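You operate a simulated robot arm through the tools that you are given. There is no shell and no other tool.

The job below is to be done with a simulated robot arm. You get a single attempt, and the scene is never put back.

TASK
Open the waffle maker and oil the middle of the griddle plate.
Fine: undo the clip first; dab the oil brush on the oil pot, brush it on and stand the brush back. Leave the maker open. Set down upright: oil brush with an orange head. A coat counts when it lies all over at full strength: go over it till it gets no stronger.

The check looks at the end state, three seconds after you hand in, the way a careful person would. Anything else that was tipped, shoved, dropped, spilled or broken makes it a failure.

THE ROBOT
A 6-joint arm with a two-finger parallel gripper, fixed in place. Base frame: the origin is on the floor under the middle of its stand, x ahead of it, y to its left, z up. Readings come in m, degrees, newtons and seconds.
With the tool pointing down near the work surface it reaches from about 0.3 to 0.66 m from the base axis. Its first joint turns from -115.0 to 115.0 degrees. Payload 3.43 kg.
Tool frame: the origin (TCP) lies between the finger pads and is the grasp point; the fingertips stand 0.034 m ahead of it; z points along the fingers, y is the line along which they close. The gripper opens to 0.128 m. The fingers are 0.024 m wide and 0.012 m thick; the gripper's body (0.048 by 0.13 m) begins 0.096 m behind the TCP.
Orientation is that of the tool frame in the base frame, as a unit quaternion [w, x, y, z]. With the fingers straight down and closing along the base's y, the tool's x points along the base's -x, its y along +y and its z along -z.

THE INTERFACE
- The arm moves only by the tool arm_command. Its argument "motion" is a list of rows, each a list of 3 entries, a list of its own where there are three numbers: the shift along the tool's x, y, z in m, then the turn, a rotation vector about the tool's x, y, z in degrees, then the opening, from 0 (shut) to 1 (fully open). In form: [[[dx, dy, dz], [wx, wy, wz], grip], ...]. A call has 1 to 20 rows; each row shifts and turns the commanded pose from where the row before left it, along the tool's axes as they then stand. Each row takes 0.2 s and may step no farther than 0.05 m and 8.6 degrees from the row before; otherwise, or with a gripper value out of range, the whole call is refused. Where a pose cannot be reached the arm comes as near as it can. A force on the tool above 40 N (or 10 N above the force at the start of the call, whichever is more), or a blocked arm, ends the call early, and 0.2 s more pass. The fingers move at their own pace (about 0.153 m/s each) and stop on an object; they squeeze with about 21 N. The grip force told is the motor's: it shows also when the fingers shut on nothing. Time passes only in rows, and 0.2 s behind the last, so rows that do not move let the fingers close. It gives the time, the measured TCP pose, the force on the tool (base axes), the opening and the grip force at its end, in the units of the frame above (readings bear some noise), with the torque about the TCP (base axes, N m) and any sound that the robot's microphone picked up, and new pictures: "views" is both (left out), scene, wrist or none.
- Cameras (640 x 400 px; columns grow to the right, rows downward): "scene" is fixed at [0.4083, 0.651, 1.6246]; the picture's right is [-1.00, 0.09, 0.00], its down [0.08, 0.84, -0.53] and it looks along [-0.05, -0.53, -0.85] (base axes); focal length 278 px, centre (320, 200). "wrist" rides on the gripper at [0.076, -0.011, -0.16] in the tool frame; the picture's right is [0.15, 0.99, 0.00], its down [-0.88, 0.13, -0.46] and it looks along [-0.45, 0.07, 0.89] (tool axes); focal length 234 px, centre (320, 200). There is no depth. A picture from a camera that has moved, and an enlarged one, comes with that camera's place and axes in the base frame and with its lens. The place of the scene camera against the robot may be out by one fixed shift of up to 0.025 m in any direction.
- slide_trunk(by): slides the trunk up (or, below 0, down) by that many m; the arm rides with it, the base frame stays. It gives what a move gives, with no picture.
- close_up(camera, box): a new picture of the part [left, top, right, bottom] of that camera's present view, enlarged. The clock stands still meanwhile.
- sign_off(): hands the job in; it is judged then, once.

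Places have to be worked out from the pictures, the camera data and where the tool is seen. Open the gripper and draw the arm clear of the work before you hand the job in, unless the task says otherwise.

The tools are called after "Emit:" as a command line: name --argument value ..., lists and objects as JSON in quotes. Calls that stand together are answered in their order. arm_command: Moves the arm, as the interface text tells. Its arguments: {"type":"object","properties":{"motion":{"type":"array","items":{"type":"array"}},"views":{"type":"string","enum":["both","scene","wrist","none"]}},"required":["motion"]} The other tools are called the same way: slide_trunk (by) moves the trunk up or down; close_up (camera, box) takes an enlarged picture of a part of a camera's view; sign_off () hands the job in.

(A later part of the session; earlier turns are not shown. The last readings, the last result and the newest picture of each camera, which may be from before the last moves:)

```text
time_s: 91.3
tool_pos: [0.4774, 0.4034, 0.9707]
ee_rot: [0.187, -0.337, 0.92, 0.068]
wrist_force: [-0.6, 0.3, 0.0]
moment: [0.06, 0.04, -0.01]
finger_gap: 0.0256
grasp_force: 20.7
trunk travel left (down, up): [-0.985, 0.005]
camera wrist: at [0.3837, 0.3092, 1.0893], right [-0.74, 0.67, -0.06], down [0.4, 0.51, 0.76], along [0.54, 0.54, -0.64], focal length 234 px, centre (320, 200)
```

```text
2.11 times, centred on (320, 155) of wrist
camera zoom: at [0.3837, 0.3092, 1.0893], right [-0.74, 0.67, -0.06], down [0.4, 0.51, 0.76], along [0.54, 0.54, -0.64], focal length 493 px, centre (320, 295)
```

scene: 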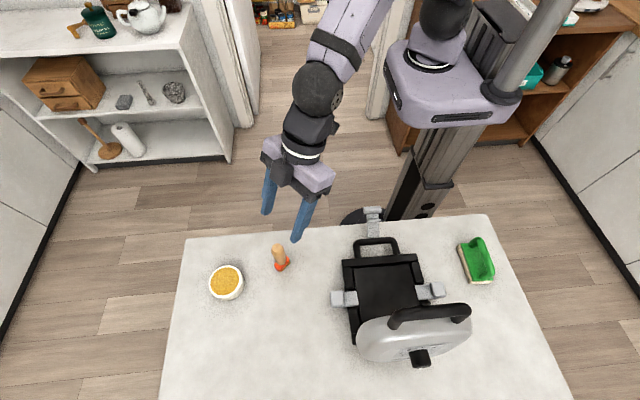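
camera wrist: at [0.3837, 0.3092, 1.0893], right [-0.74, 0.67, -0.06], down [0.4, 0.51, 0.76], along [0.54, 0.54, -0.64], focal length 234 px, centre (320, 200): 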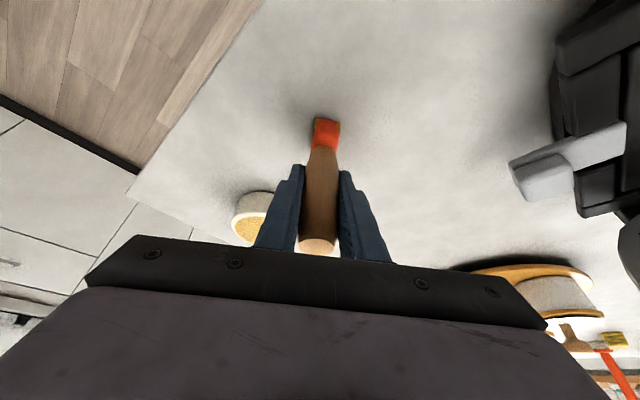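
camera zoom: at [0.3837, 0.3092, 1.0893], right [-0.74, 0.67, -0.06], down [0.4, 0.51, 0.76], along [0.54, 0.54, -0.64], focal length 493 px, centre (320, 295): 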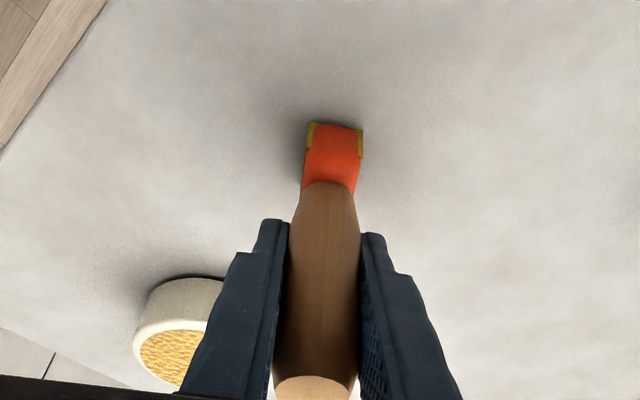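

Gripped at a stable 25.6 mm; the return pose is TCP (0.4774, 0.4034, 0.9707). I lift, turn to azimuth 85°, and check the bristles before going over the plate.

Emit:
arm_command --motion '[[[-0.0039, 0, -0.0092], [0, 0, 0], 0], [[-0.0143, 0, -0.0338], [0, 0, 0], 0], [[-0.0143, 0, -0.0338], [0, 0, 0], 0], [[-0.0143, 0, -0.0338], [0, 0, 0], 0], [[0, 0, 0], [-2.93, 0, -6.9], 0], [[0, 0, 0], [-2.93, 0, -6.9], 0], [[0, 0, 0], [-2.93, 0, -6.9], 0], [[0, 0, 0], [-2.93, 0, -6.9], 0], [[0, 0, 0], [-2.93, 0, -6.9], 0], [[0, 0, 0], [-2.93, 0, -6.9], 0], [[0, 0, 0], [0, 0, 0], 0]]' --views "both"

Emit:
close_up --camera "wrist" --box '[240, 60, 400, 250]'

```text
time_s: 93.7
tool_pos: [0.4758, 0.4049, 1.0911]
ee_rot: [0.147, -0.663, 0.721, 0.135]
wrist_force: [-0.5, 0.3, -0.5]
moment: [0.02, -0.02, 0.01]
finger_gap: 0.026
grasp_force: 20.8
trunk travel left (down, up): [-0.985, 0.005]
camera wrist: at [0.4767, 0.2711, 1.2103], right [-1.0, -0.05, -0.06], down [-0.08, 0.64, 0.76], along [0.0, 0.77, -0.64], focal length 234 px, centre (320, 200)
```

scene: 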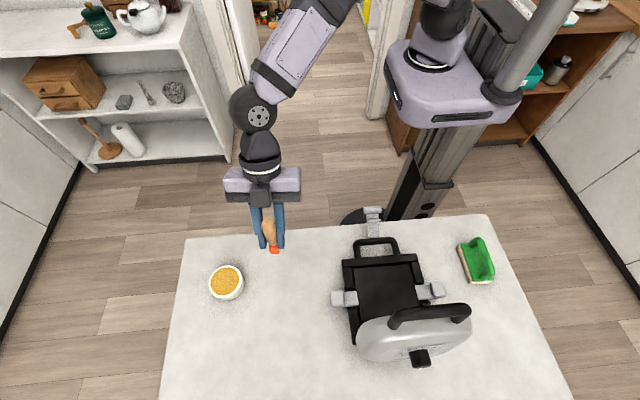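
wrist: 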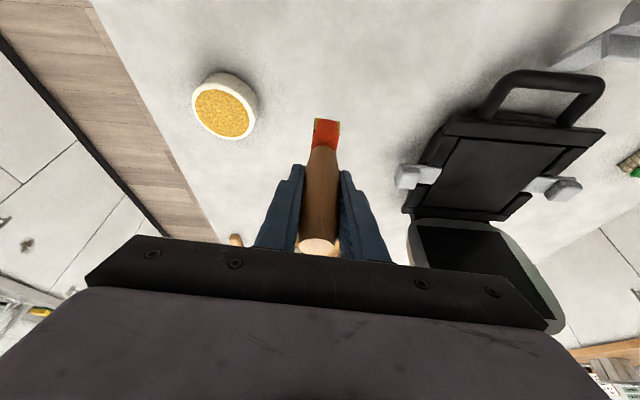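

```text
2.11 times, centred on (320, 155) of wrist
camera zoom: at [0.4767, 0.2711, 1.2103], right [-1.0, -0.05, -0.06], down [-0.08, 0.64, 0.76], along [0.0, 0.77, -0.64], focal length 493 px, centre (320, 295)
```

zoom: 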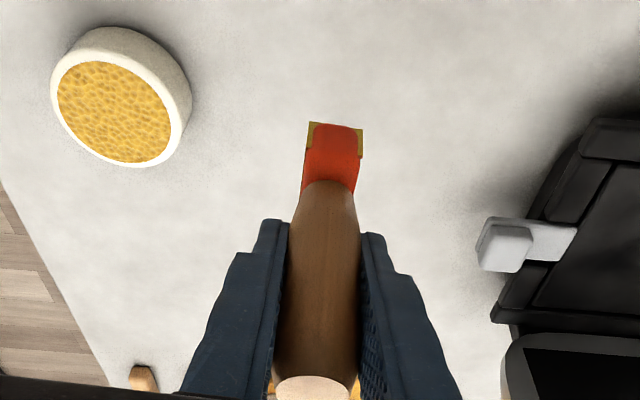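

Bristles are still oily. I move over to the front part of the plate at a safe height.

Emit:
arm_command --motion '[[[-0.0065, 0.0437, -0.0014], [0, 0, 0], 0], [[-0.0065, 0.0437, -0.0014], [0, 0, 0], 0], [[-0.0065, 0.0437, -0.0014], [0, 0, 0], 0], [[-0.0065, 0.0437, -0.0014], [0, 0, 0], 0], [[-0.0065, 0.0437, -0.0014], [0, 0, 0], 0], [[0, 0, 0], [0, 0, 0], 0]]' --views "both"

Emit:
close_up --camera "scene" --box '[310, 180, 470, 350]'

Emit:
close_up --camera "wrist" --box '[200, 20, 440, 250]'

```text
time_s: 95.1
tool_pos: [0.2607, 0.4473, 1.1104]
ee_rot: [0.146, -0.664, 0.721, 0.134]
wrist_force: [0.5, -0.4, -1.3]
moment: [0.02, 0.01, -0.02]
finger_gap: 0.0258
grasp_force: 20.8
trunk travel left (down, up): [-0.985, 0.005]
camera wrist: at [0.2613, 0.3158, 1.2299], right [-1.0, -0.05, -0.06], down [-0.08, 0.64, 0.76], along [0.0, 0.76, -0.64], focal length 234 px, centre (320, 200)
```

scene: 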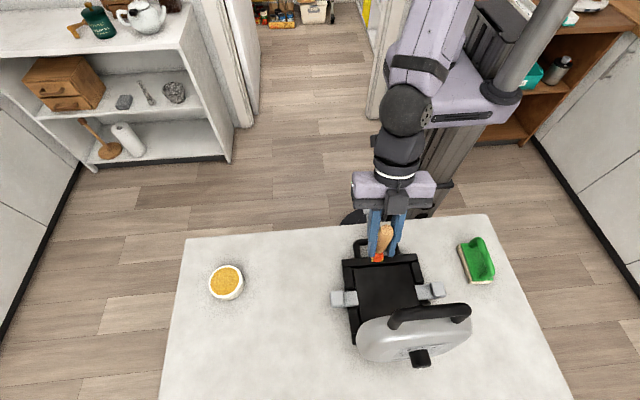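
wrist: 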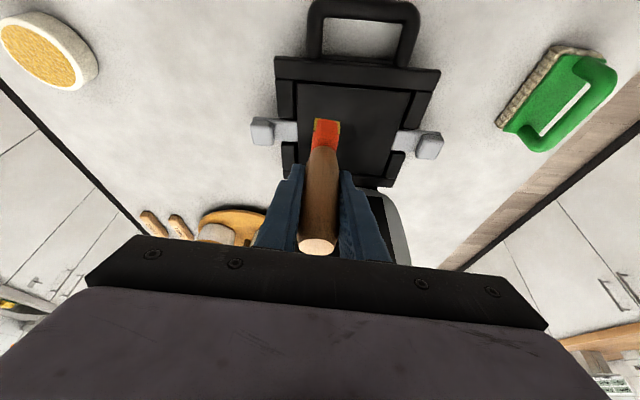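

```text
2.35 times, centred on (390, 265) of scene
camera zoom: at [0.4083, 0.651, 1.6246], right [-1.0, 0.09, 0.0], down [0.08, 0.84, -0.53], along [-0.05, -0.53, -0.85], focal length 653 px, centre (155, 47)
```

zoom: 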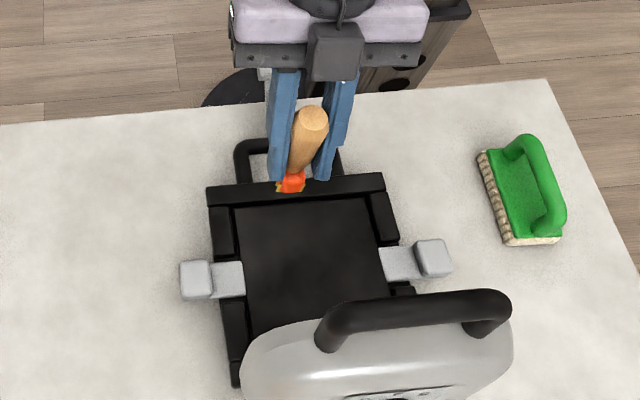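

```text
1.74 times, centred on (320, 135) of wrist
camera zoom: at [0.2613, 0.3158, 1.2299], right [-1.0, -0.05, -0.06], down [-0.08, 0.64, 0.76], along [0.0, 0.76, -0.64], focal length 407 px, centre (320, 313)
```

zoom: 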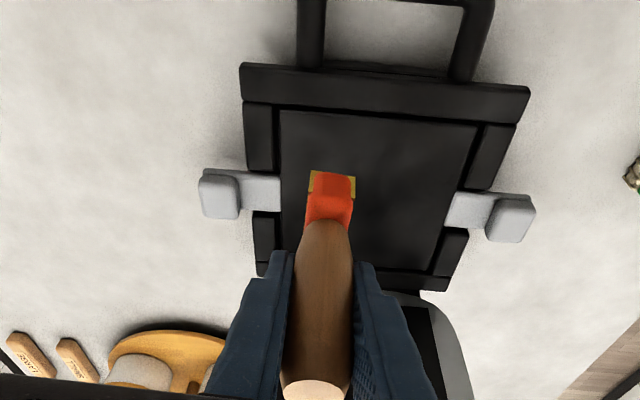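

I have a clear view of the plate; its centre is at about (0.229, 0.515). I move over the middle and down to ~2 cm above the expected contact.

Emit:
arm_command --motion '[[[-0.0105, 0.0123, 0.0263], [0, 0, 0], 0], [[-0.0105, 0.0123, 0.0263], [0, 0, 0], 0], [[-0.0105, 0.0123, 0.0263], [0, 0, 0], 0], [[0, 0, 0], [0, 0, 0], 0]]' --views "both"

Emit:
close_up --camera "wrist" --box '[200, 20, 440, 250]'

Emit:
close_up --camera "scene" --box '[310, 180, 470, 350]'

```text
time_s: 96.1
tool_pos: [0.23, 0.5106, 1.0515]
ee_rot: [0.147, -0.663, 0.722, 0.135]
wrist_force: [-0.1, -0.4, -0.2]
moment: [0.0, 0.01, 0.02]
finger_gap: 0.0256
grasp_force: 21.3
trunk travel left (down, up): [-0.985, 0.005]
camera wrist: at [0.2309, 0.3782, 1.1688], right [-1.0, -0.05, -0.06], down [-0.08, 0.64, 0.76], along [0.0, 0.77, -0.64], focal length 234 px, centre (320, 200)
```

scene: 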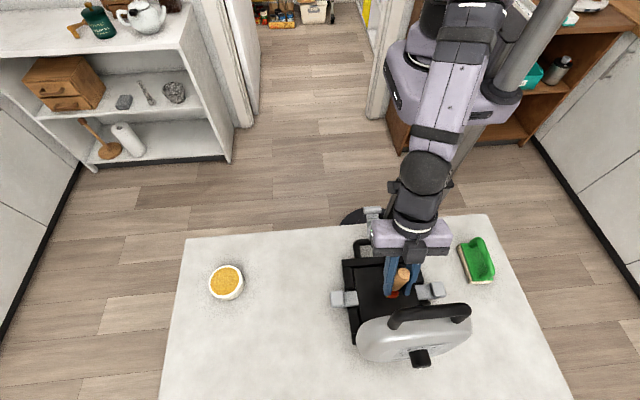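
wrist: 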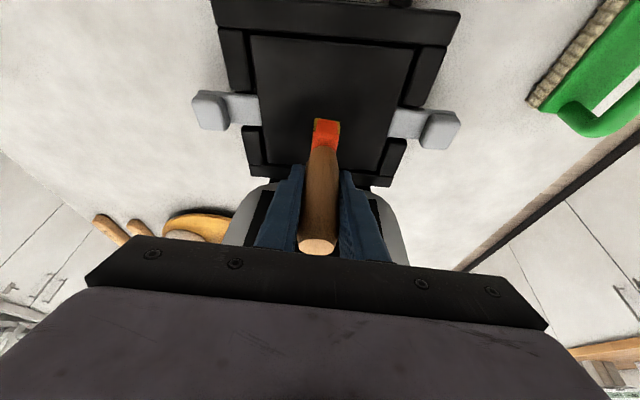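

```text
1.74 times, centred on (320, 135) of wrist
camera zoom: at [0.2309, 0.3782, 1.1688], right [-1.0, -0.05, -0.06], down [-0.08, 0.64, 0.76], along [0.0, 0.77, -0.64], focal length 407 px, centre (320, 313)
```

zoom: 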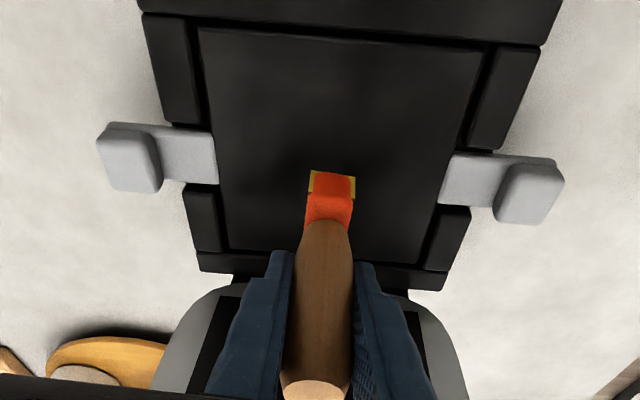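

```text
2.35 times, centred on (390, 265) of scene
camera zoom: at [0.4083, 0.651, 1.6246], right [-1.0, 0.09, 0.0], down [0.08, 0.84, -0.53], along [-0.05, -0.53, -0.85], focal length 653 px, centre (155, 47)
```

zoom: 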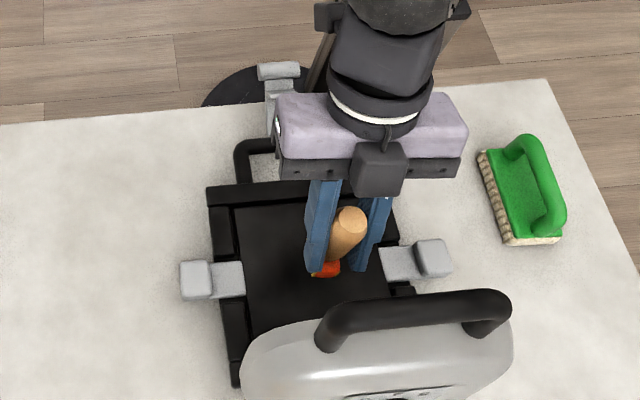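

The head is over the middle of the plate. I lower gently until contact.

Emit:
arm_command --motion '[[[0.0039, 0, 0.0092], [0, 0, 0], 0], [[0.0027, 0, 0.0064], [0, 0, 0], 0], [[0, 0, 0], [0, 0, 0], 0]]' --views "none"

Emit:
arm_command --motion '[[[0.0012, 0, 0.0028], [0, 0, 0], 0], [[0.0012, 0, 0.0028], [0, 0, 0], 0], [[0, 0, 0], [0, 0, 0], 0]]' --views "wrist"

Emit:
close_up --camera "wrist" --box '[220, 20, 420, 200]'

```text
time_s: 96.9
tool_pos: [0.2289, 0.5111, 1.0332]
ee_rot: [0.147, -0.663, 0.721, 0.134]
wrist_force: [-0.1, -0.5, -0.9]
moment: [0.05, -0.01, 0.0]
finger_gap: 0.0258
grasp_force: 21.1
trunk travel left (down, up): [-0.985, 0.005]
```

```text
time_s: 97.7
tool_pos: [0.2283, 0.5107, 1.027]
ee_rot: [0.146, -0.664, 0.721, 0.133]
wrist_force: [0.1, -0.1, -0.3]
moment: [-0.01, 0.03, -0.02]
finger_gap: 0.0258
grasp_force: 21.7
trunk travel left (down, up): [-0.985, 0.005]
camera wrist: at [0.2297, 0.3786, 1.1456], right [-1.0, -0.05, -0.06], down [-0.08, 0.64, 0.76], along [0.0, 0.76, -0.64], focal length 234 px, centre (320, 200)
```

wrist: 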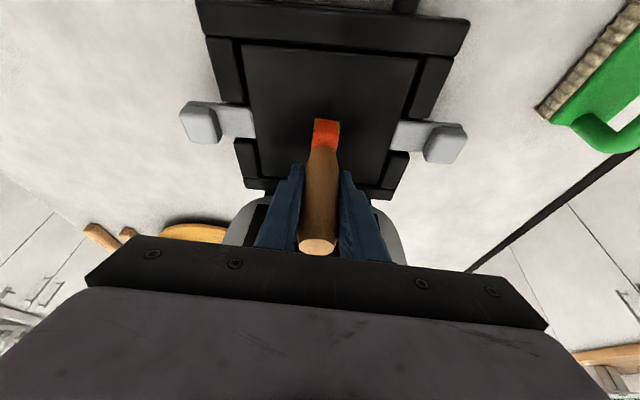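

```text
2.22 times, centred on (320, 110) of wrist
camera zoom: at [0.2297, 0.3786, 1.1456], right [-1.0, -0.05, -0.06], down [-0.08, 0.64, 0.76], along [0.0, 0.76, -0.64], focal length 520 px, centre (320, 400)
```

zoom: 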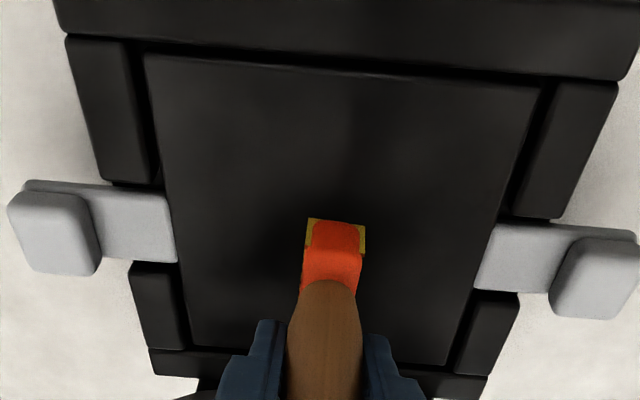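

No contact yet. I continue down in 3 mm steps.

Emit:
arm_command --motion '[[[0.0012, 0, 0.0028], [0, 0, 0], 0], [[0.0008, 0, 0.0018], [0, 0, 0], 0], [[0, 0, 0], [0, 0, 0], 0]]' --views "none"

```text
time_s: 98.5
tool_pos: [0.2289, 0.5107, 1.0214]
ee_rot: [0.147, -0.663, 0.722, 0.134]
wrist_force: [0.2, 0.6, -1.0]
moment: [-0.01, -0.04, -0.03]
finger_gap: 0.0258
grasp_force: 21.5
trunk travel left (down, up): [-0.985, 0.005]
```

Still free at z 1.0214, so I go another 4 mm.

Emit:
arm_command --motion '[[[0.0008, 0, 0.0018], [0, 0, 0], 0], [[0.0008, 0, 0.0018], [0, 0, 0], 0], [[0, 0, 0], [0, 0, 0], 0]]' --views "none"

```text
time_s: 99.3
tool_pos: [0.2303, 0.5122, 1.0182]
ee_rot: [0.147, -0.664, 0.721, 0.134]
wrist_force: [-0.4, -0.3, -0.5]
moment: [0.03, 0.0, 0.02]
finger_gap: 0.0259
grasp_force: 20.6
trunk travel left (down, up): [-0.985, 0.005]
```

No contact yet at 1.0182; I go down 4 mm more.

Emit:
arm_command --motion '[[[0.0008, 0, 0.0018], [0, 0, 0], 0], [[0.0008, 0, 0.0018], [0, 0, 0], 0], [[0, 0, 0], [0, 0, 0], 0]]' --views "wrist"

Emit:
close_up --camera "wrist" --box '[220, 20, 420, 200]'

```text
time_s: 100.1
tool_pos: [0.229, 0.5111, 1.0147]
ee_rot: [0.147, -0.663, 0.721, 0.134]
wrist_force: [-0.9, 0.4, 0.3]
moment: [0.03, 0.01, 0.01]
finger_gap: 0.0258
grasp_force: 21.2
trunk travel left (down, up): [-0.985, 0.005]
camera wrist: at [0.2296, 0.3786, 1.1336], right [-1.0, -0.05, -0.06], down [-0.08, 0.64, 0.76], along [0.0, 0.77, -0.64], focal length 234 px, centre (320, 200)
```

wrist: 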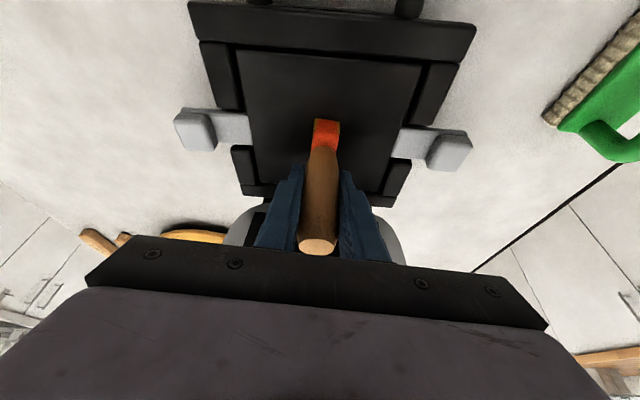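

```text
2.22 times, centred on (320, 110) of wrist
camera zoom: at [0.2296, 0.3786, 1.1336], right [-1.0, -0.05, -0.06], down [-0.08, 0.64, 0.76], along [0.0, 0.77, -0.64], focal length 520 px, centre (320, 400)
```

zoom: 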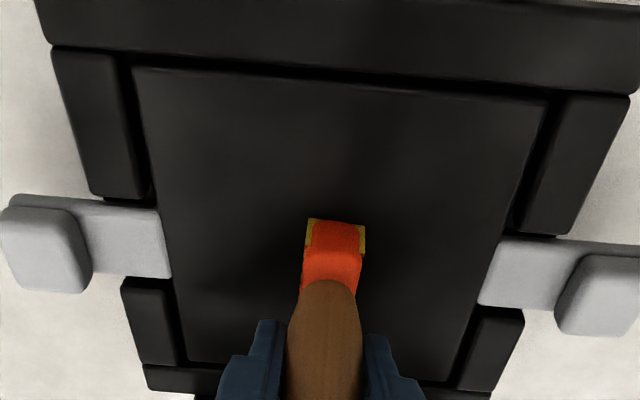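

A small shadow gap remains under the head. I continue down 4 mm.

Emit:
arm_command --motion '[[[0.0008, 0, 0.0018], [0, 0, 0], 0], [[0.0008, 0, 0.0018], [0, 0, 0], 0], [[0, 0, 0], [0, 0, 0], 0]]' --views "none"

```text
time_s: 100.9
tool_pos: [0.2292, 0.5115, 1.0147]
ee_rot: [0.15, -0.663, 0.721, 0.135]
wrist_force: [-1.1, 1.1, 20.0]
moment: [0.04, 0.16, 0.0]
finger_gap: 0.0259
grasp_force: 21.3
trunk travel left (down, up): [-0.985, 0.005]
```

Contact at TCP z≈1.0147. I back off ~2.5 mm to a light pressure and see what mark it leaves.

Emit:
arm_command --motion '[[[-0.0009, 0, -0.0021], [0, 0, 0], 0], [[0, 0.01, 0], [0, 0, 0], 0], [[0, 0.01, 0], [0, 0, 0], 0], [[0, 0, 0], [0, 0, 0], 0]]' --views "both"

Emit:
close_up --camera "wrist" --box '[220, 20, 420, 200]'

Emit:
close_up --camera "scene" --box '[330, 220, 450, 330]'

```text
time_s: 101.9
tool_pos: [0.2094, 0.5115, 1.0135]
ee_rot: [0.147, -0.663, 0.721, 0.135]
wrist_force: [5.5, 0.1, 16.1]
moment: [0.16, -0.27, -0.04]
finger_gap: 0.0257
grasp_force: 20.7
trunk travel left (down, up): [-0.985, 0.005]
camera wrist: at [0.2096, 0.3792, 1.1315], right [-1.0, -0.05, -0.06], down [-0.08, 0.64, 0.76], along [0.0, 0.77, -0.64], focal length 234 px, centre (320, 200)
```

scene: 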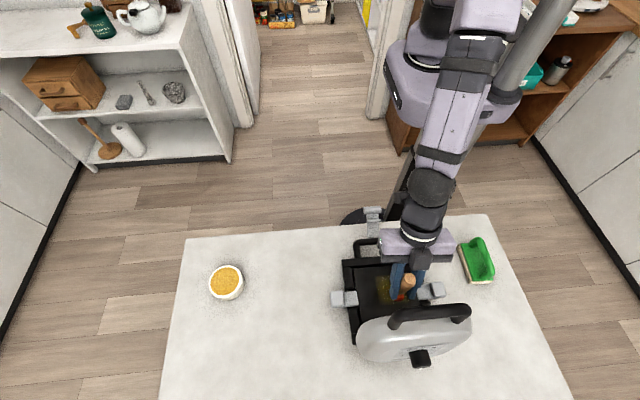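
wrist: 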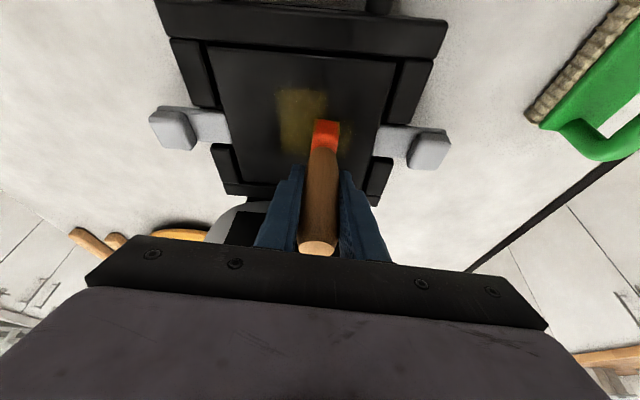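

```text
2.22 times, centred on (320, 110) of wrist
camera zoom: at [0.2096, 0.3792, 1.1315], right [-1.0, -0.05, -0.06], down [-0.08, 0.64, 0.76], along [0.0, 0.77, -0.64], focal length 520 px, centre (320, 400)
```

zoom: 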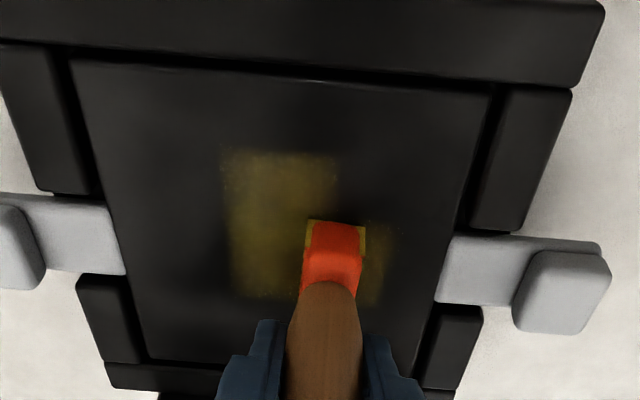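

```text
3.64 times, centred on (390, 275) of scene
camera zoom: at [0.4083, 0.651, 1.6246], right [-1.0, 0.09, 0.0], down [0.08, 0.84, -0.53], along [-0.05, -0.53, -0.85], focal length 1009 px, centre (66, -73)
```

zoom: 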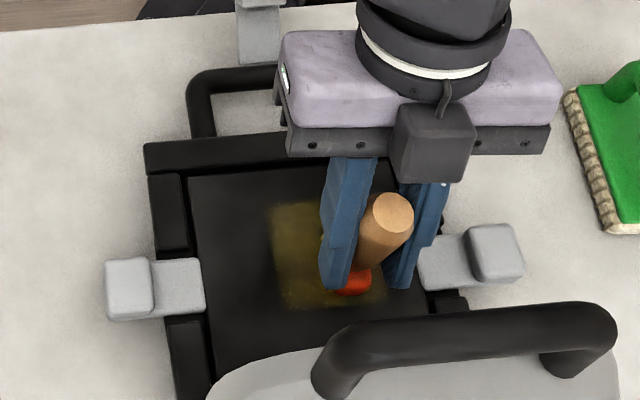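

It paints well: a yellowish film is appearing on the plate. I ease the pressure slightly and make full strokes in x across the middle.

Emit:
arm_command --motion '[[[-0.0005, -0.011, -0.0011], [0, 0, 0], 0], [[0, -0.011, 0], [0, 0, 0], 0], [[0, -0.011, 0], [0, 0, 0], 0], [[0, -0.011, 0], [0, 0, 0], 0], [[0, -0.011, 0], [0, 0, 0], 0], [[0, 0.011, 0], [0, 0, 0], 0], [[0, 0.011, 0], [0, 0, 0], 0], [[0, 0.011, 0], [0, 0, 0], 0], [[0, 0.011, 0], [0, 0, 0], 0], [[0, 0.011, 0], [0, 0, 0], 0], [[0, 0.011, 0], [0, 0, 0], 0], [[0, 0, 0], [0, 0, 0], 0]]' --views "both"

Emit:
close_up --camera "wrist" --box '[220, 20, 420, 200]'

Emit:
close_up --camera "scene" --box '[330, 220, 450, 330]'

```text
time_s: 104.5
tool_pos: [0.1976, 0.5134, 1.0154]
ee_rot: [0.147, -0.663, 0.722, 0.134]
wrist_force: [-0.3, 0.6, -0.1]
moment: [-0.02, -0.02, 0.02]
finger_gap: 0.0257
grasp_force: 21.0
trunk travel left (down, up): [-0.985, 0.005]
camera wrist: at [0.1978, 0.3813, 1.1323], right [-1.0, -0.05, -0.06], down [-0.08, 0.64, 0.76], along [0.0, 0.76, -0.64], focal length 234 px, centre (320, 200)
```

scene: 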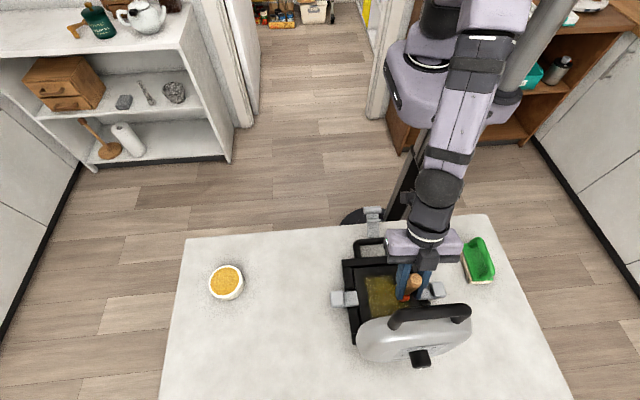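
wrist: 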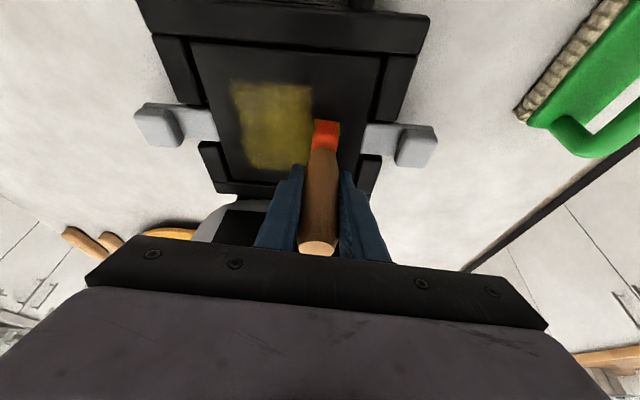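

```text
2.22 times, centred on (320, 110) of wrist
camera zoom: at [0.1978, 0.3813, 1.1323], right [-1.0, -0.05, -0.06], down [-0.08, 0.64, 0.76], along [0.0, 0.76, -0.64], focal length 520 px, centre (320, 400)
```

zoom: 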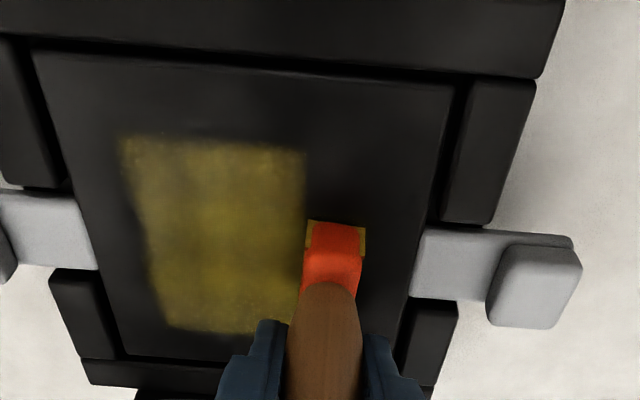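

```text
3.64 times, centred on (390, 275) of scene
camera zoom: at [0.4083, 0.651, 1.6246], right [-1.0, 0.09, 0.0], down [0.08, 0.84, -0.53], along [-0.05, -0.53, -0.85], focal length 1009 px, centre (66, -73)
```

zoom: 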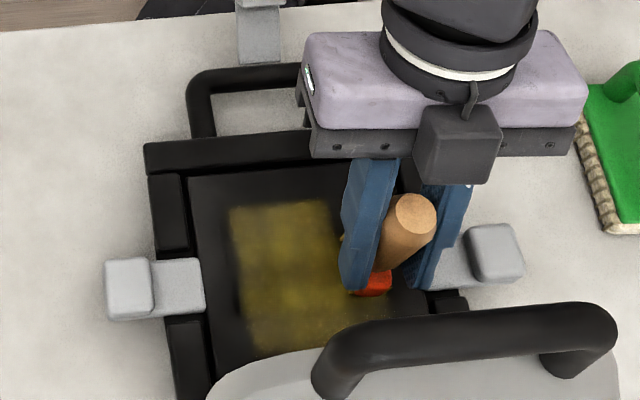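

The film covers the +x side well, but at this height the bristles just lost contact on the −x side. I press 3 mm lower and stroke from −x back across to +x and return.

Emit:
arm_command --motion '[[[0.0012, 0.0, 0.0028], [0, 0, 0], 0], [[0, 0.01, 0], [0, 0, 0], 0], [[0, -0.01, 0], [0, 0, 0], 0], [[0, -0.01, 0], [0, 0, 0], 0], [[0, -0.01, 0], [0, 0, 0], 0], [[0, -0.01, 0], [0, 0, 0], 0], [[0, -0.01, 0], [0, 0, 0], 0], [[0, -0.01, 0], [0, 0, 0], 0], [[0, -0.01, 0], [0, 0, 0], 0], [[0, -0.01, 0], [0, 0, 0], 0], [[0, 0, 0], [0, 0, 0], 0]]' --views "both"

Emit:
close_up --camera "wrist" --box '[220, 20, 420, 200]'

Emit:
close_up --camera "scene" --box '[330, 220, 450, 330]'

```text
time_s: 106.9
tool_pos: [0.2661, 0.5055, 1.0115]
ee_rot: [0.148, -0.664, 0.721, 0.134]
wrist_force: [-5.8, -0.1, 14.8]
moment: [0.03, 0.36, -0.03]
finger_gap: 0.0261
grasp_force: 21.5
trunk travel left (down, up): [-0.985, 0.005]
camera wrist: at [0.2666, 0.3737, 1.1299], right [-1.0, -0.05, -0.06], down [-0.08, 0.64, 0.76], along [0.0, 0.77, -0.64], focal length 234 px, centre (320, 200)
```

scene: 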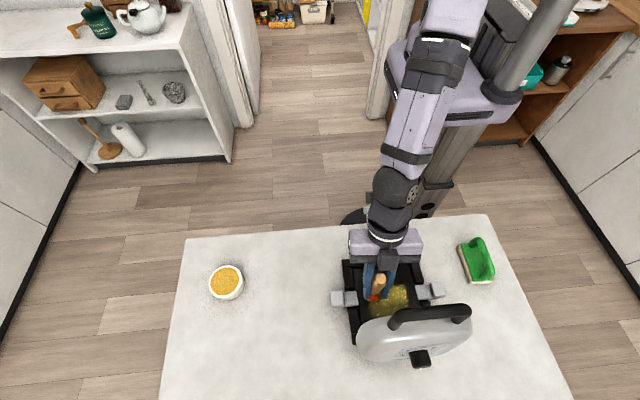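
wrist: 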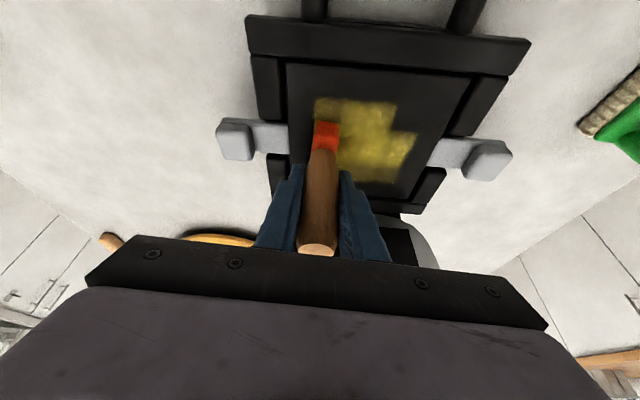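

```text
2.22 times, centred on (320, 110) of wrist
camera zoom: at [0.2666, 0.3737, 1.1299], right [-1.0, -0.05, -0.06], down [-0.08, 0.64, 0.76], along [0.0, 0.77, -0.64], focal length 520 px, centre (320, 400)
```

zoom: 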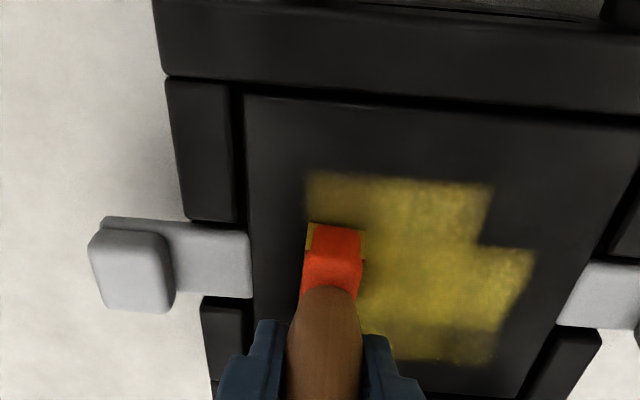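

```text
3.64 times, centred on (390, 275) of scene
camera zoom: at [0.4083, 0.651, 1.6246], right [-1.0, 0.09, 0.0], down [0.08, 0.84, -0.53], along [-0.05, -0.53, -0.85], focal length 1009 px, centre (66, -73)
```

zoom: 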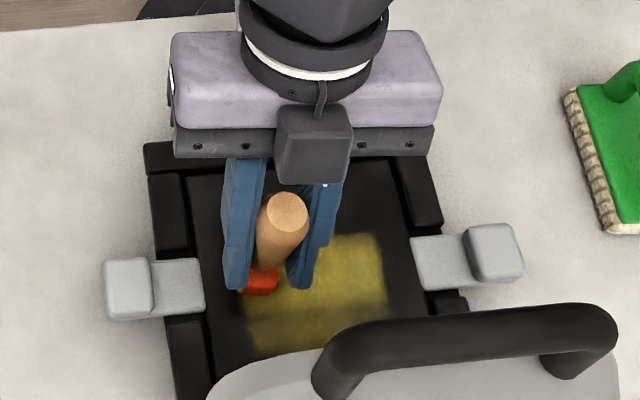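

The coat area shows as a ~10 cm square in the plate's middle (x 0.175–0.28, y 0.477–0.576); the front −x corner is still bare. I shift 2.7 cm toward the front and stroke across to −x and back.

Emit:
arm_command --motion '[[[0.0082, -0.0008, -0.0035], [0, 0, 0], 0], [[0.0082, -0.0008, -0.0035], [0, 0, 0], 0], [[0.0082, -0.0008, -0.0035], [0, 0, 0], 0], [[0, 0.01, 0], [0, 0, 0], 0], [[0, 0.01, 0], [0, 0, 0], 0], [[0, 0.01, 0], [0, 0, 0], 0], [[0, 0.01, 0], [0, 0, 0], 0], [[0, 0.01, 0], [0, 0, 0], 0], [[0, 0.01, 0], [0, 0, 0], 0], [[0, 0.01, 0], [0, 0, 0], 0], [[0, 0.01, 0], [0, 0, 0], 0], [[0, 0, 0], [0, 0, 0], 0]]' --views "both"

Emit:
close_up --camera "wrist" --box '[200, 0, 420, 200]'

Emit:
close_up --camera "scene" --box '[330, 220, 450, 330]'

```text
time_s: 109.5
tool_pos: [0.1878, 0.4862, 1.0116]
ee_rot: [0.145, -0.664, 0.721, 0.134]
wrist_force: [0.2, -0.3, 5.5]
moment: [0.04, -0.04, -0.06]
finger_gap: 0.0254
grasp_force: 21.2
trunk travel left (down, up): [-0.985, 0.005]
camera wrist: at [0.1882, 0.3537, 1.1302], right [-1.0, -0.05, -0.06], down [-0.08, 0.64, 0.76], along [0.0, 0.76, -0.65], focal length 234 px, centre (320, 200)
```

scene: 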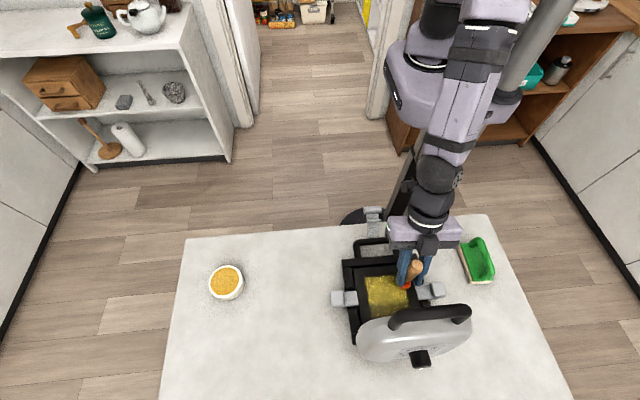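
wrist: 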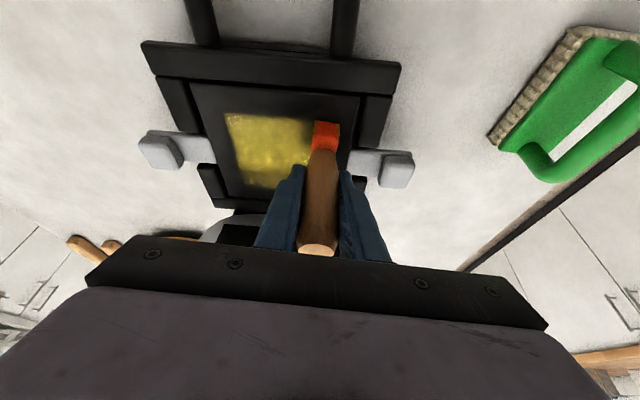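

```text
2.00 times, centred on (310, 100) of wrist
camera zoom: at [0.1882, 0.3537, 1.1302], right [-1.0, -0.05, -0.06], down [-0.08, 0.64, 0.76], along [0.0, 0.76, -0.65], focal length 468 px, centre (340, 400)
```

zoom: 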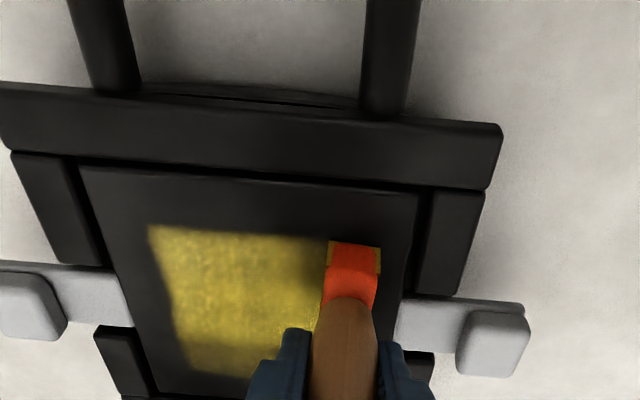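

```text
3.64 times, centred on (390, 275) of scene
camera zoom: at [0.4083, 0.651, 1.6246], right [-1.0, 0.09, 0.0], down [0.08, 0.84, -0.53], along [-0.05, -0.53, -0.85], focal length 1009 px, centre (66, -73)
```

zoom: 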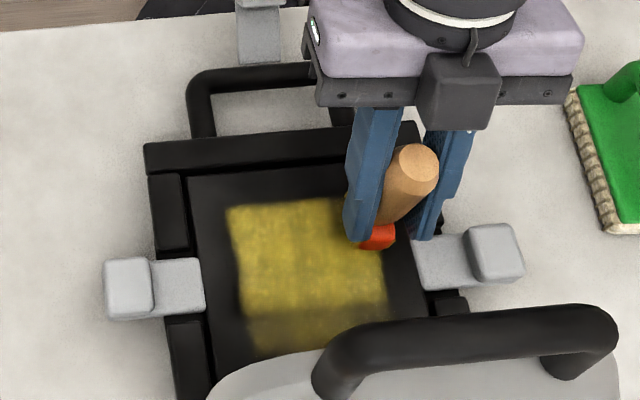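

The coat is getting strong; the rear strip is still weaker. I run along the −x side to the rear and stroke back across at the rear.

Emit:
arm_command --motion '[[[-0.0084, 0.0008, 0.0036], [0, 0, 0], 0], [[-0.0084, 0.0008, 0.0036], [0, 0, 0], 0], [[-0.0084, 0.0008, 0.0036], [0, 0, 0], 0], [[-0.0084, 0.0008, 0.0036], [0, 0, 0], 0], [[-0.0084, 0.0008, 0.0036], [0, 0, 0], 0], [[-0.0084, 0.0008, 0.0036], [0, 0, 0], 0], [[-0.0008, -0.01, 0.0003], [0, 0, 0], 0], [[-0.0008, -0.01, 0.0003], [0, 0, 0], 0], [[-0.0008, -0.01, 0.0003], [0, 0, 0], 0], [[-0.0008, -0.01, 0.0003], [0, 0, 0], 0], [[-0.0008, -0.01, 0.0003], [0, 0, 0], 0], [[-0.0008, -0.01, 0.0003], [0, 0, 0], 0], [[-0.0008, -0.01, 0.0003], [0, 0, 0], 0], [[-0.0008, -0.01, 0.0003], [0, 0, 0], 0], [[0, 0, 0], [0, 0, 0], 0]]' --views "both"

Emit:
close_up --camera "wrist" --box '[220, 0, 440, 200]'

Emit:
close_up --camera "scene" --box '[330, 220, 450, 330]'

```text
time_s: 112.7
tool_pos: [0.2672, 0.5423, 1.0115]
ee_rot: [0.148, -0.663, 0.721, 0.135]
wrist_force: [-1.6, 0.6, 4.1]
moment: [0.06, 0.08, -0.02]
finger_gap: 0.0256
grasp_force: 20.8
trunk travel left (down, up): [-0.985, 0.005]
camera wrist: at [0.2685, 0.4094, 1.1299], right [-1.0, -0.05, -0.06], down [-0.08, 0.64, 0.76], along [0.0, 0.77, -0.64], focal length 234 px, centre (320, 200)
```

scene: 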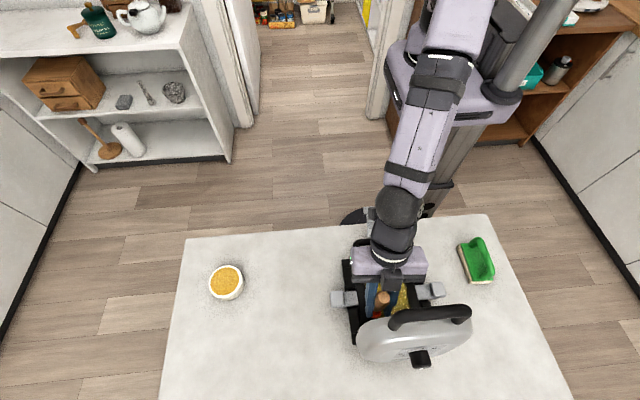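
wrist: 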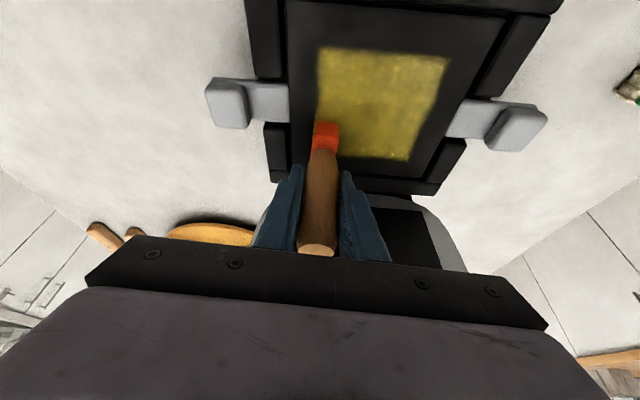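

```text
2.00 times, centred on (330, 100) of wrist
camera zoom: at [0.2685, 0.4094, 1.1299], right [-1.0, -0.05, -0.06], down [-0.08, 0.64, 0.76], along [0.0, 0.77, -0.64], focal length 468 px, centre (300, 400)
```

zoom: 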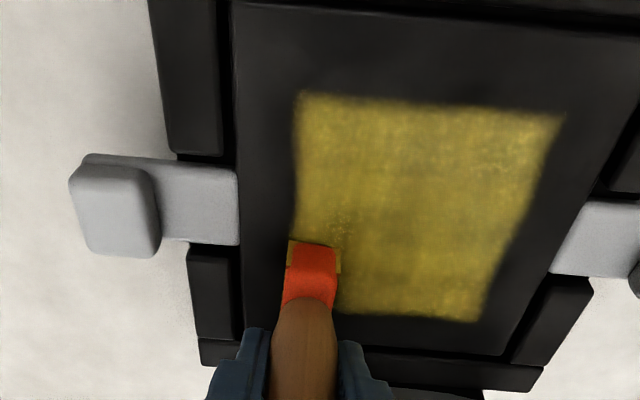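

```text
3.64 times, centred on (390, 275) of scene
camera zoom: at [0.4083, 0.651, 1.6246], right [-1.0, 0.09, 0.0], down [0.08, 0.84, -0.53], along [-0.05, -0.53, -0.85], focal length 1009 px, centre (66, -73)
```

zoom: 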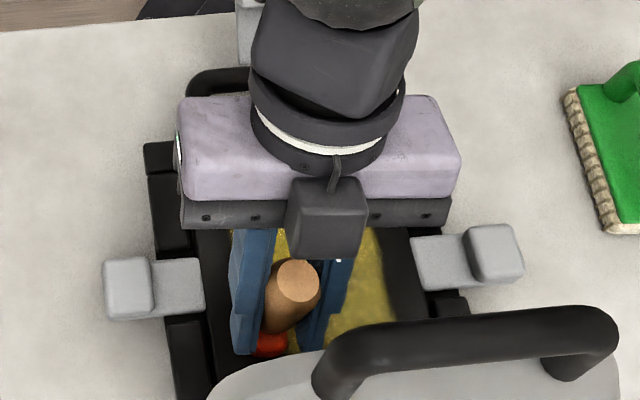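

The full ~10 cm square is now coated. I go over it again for strength: rear stroke back to −x, then a middle stroke to +x, pressing 1 mm more.

Emit:
arm_command --motion '[[[0.0004, 0, 0.0009], [0, 0, 0], 0], [[0.0008, 0.01, -0.0003], [0, 0, 0], 0], [[0.0008, 0.01, -0.0003], [0, 0, 0], 0], [[0.0008, 0.01, -0.0003], [0, 0, 0], 0], [[0.0008, 0.01, -0.0003], [0, 0, 0], 0], [[0.0008, 0.01, -0.0003], [0, 0, 0], 0], [[0.0008, 0.01, -0.0003], [0, 0, 0], 0], [[0.0008, 0.01, -0.0003], [0, 0, 0], 0], [[0.0008, 0.01, -0.0003], [0, 0, 0], 0], [[0.0085, -0.0008, -0.0036], [0, 0, 0], 0], [[0.0085, -0.0008, -0.0036], [0, 0, 0], 0], [[0.0085, -0.0008, -0.0036], [0, 0, 0], 0], [[-0.0008, -0.01, 0.0003], [0, 0, 0], 0], [[-0.0008, -0.01, 0.0003], [0, 0, 0], 0], [[-0.0008, -0.01, 0.0003], [0, 0, 0], 0], [[-0.0008, -0.01, 0.0003], [0, 0, 0], 0], [[-0.0008, -0.01, 0.0003], [0, 0, 0], 0], [[-0.0008, -0.01, 0.0003], [0, 0, 0], 0], [[-0.0008, -0.01, 0.0003], [0, 0, 0], 0], [[-0.0008, -0.01, 0.0003], [0, 0, 0], 0]]' --views "both"

Emit:
close_up --camera "wrist" --box '[220, 0, 440, 200]'

Emit:
close_up --camera "scene" --box '[330, 220, 450, 330]'

```text
time_s: 116.9
tool_pos: [0.2674, 0.5135, 1.0107]
ee_rot: [0.148, -0.664, 0.721, 0.135]
wrist_force: [-4.1, -0.6, 13.8]
moment: [-0.19, 0.36, -0.03]
finger_gap: 0.0256
grasp_force: 21.3
trunk travel left (down, up): [-0.985, 0.005]
camera wrist: at [0.2682, 0.3807, 1.1293], right [-1.0, -0.05, -0.06], down [-0.08, 0.64, 0.76], along [0.0, 0.77, -0.64], focal length 234 px, centre (320, 200)
```

scene: 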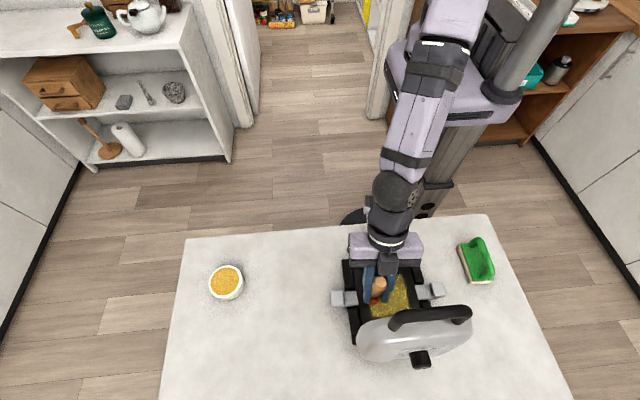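
wrist: 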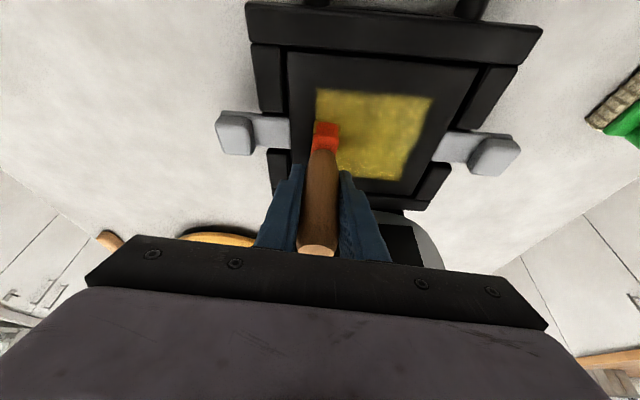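

```text
2.00 times, centred on (330, 100) of wrist
camera zoom: at [0.2682, 0.3807, 1.1293], right [-1.0, -0.05, -0.06], down [-0.08, 0.64, 0.76], along [0.0, 0.77, -0.64], focal length 468 px, centre (300, 400)
```

zoom: 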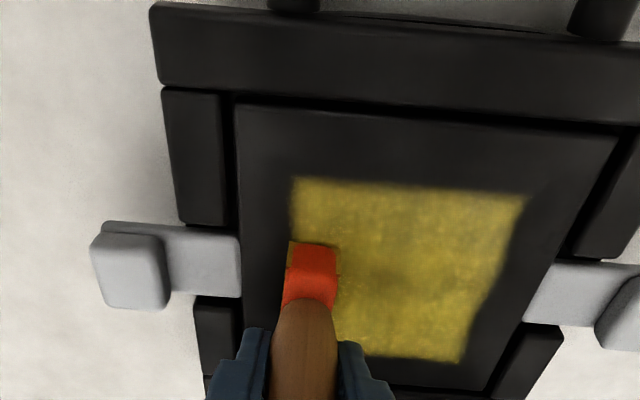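

```text
3.64 times, centred on (390, 275) of scene
camera zoom: at [0.4083, 0.651, 1.6246], right [-1.0, 0.09, 0.0], down [0.08, 0.84, -0.53], along [-0.05, -0.53, -0.85], focal length 1009 px, centre (66, -73)
```

zoom: 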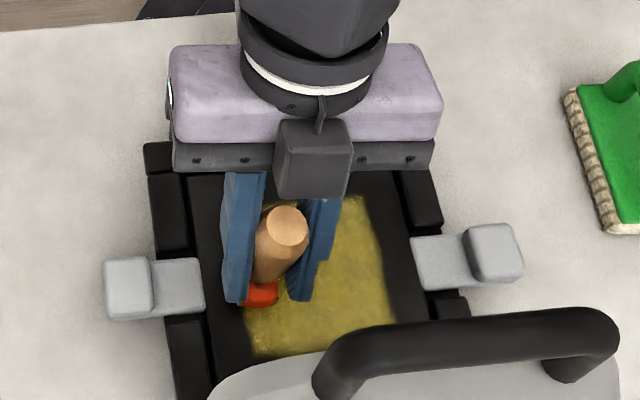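

I check the bristles closely to see whether they still carry oil.

Emit:
close_up --camera "wrist" --box '[300, 80, 400, 180]'

Emit:
close_up --camera "scene" --box '[350, 260, 420, 320]'

```text
4.00 times, centred on (350, 130) of wrist
camera zoom: at [0.2682, 0.3807, 1.1293], right [-1.0, -0.05, -0.06], down [-0.08, 0.64, 0.76], along [0.0, 0.77, -0.64], focal length 937 px, centre (200, 480)
```

zoom: 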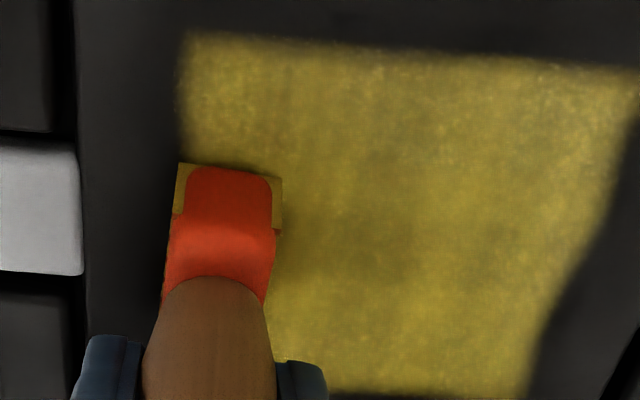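

```text
6.67 times, centred on (385, 290) of scene
camera zoom: at [0.4083, 0.651, 1.6246], right [-1.0, 0.09, 0.0], down [0.08, 0.84, -0.53], along [-0.05, -0.53, -0.85], focal length 1850 px, centre (-113, -400)
```

zoom: 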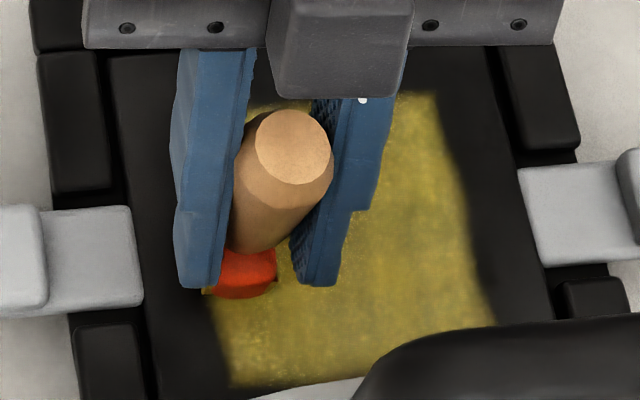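

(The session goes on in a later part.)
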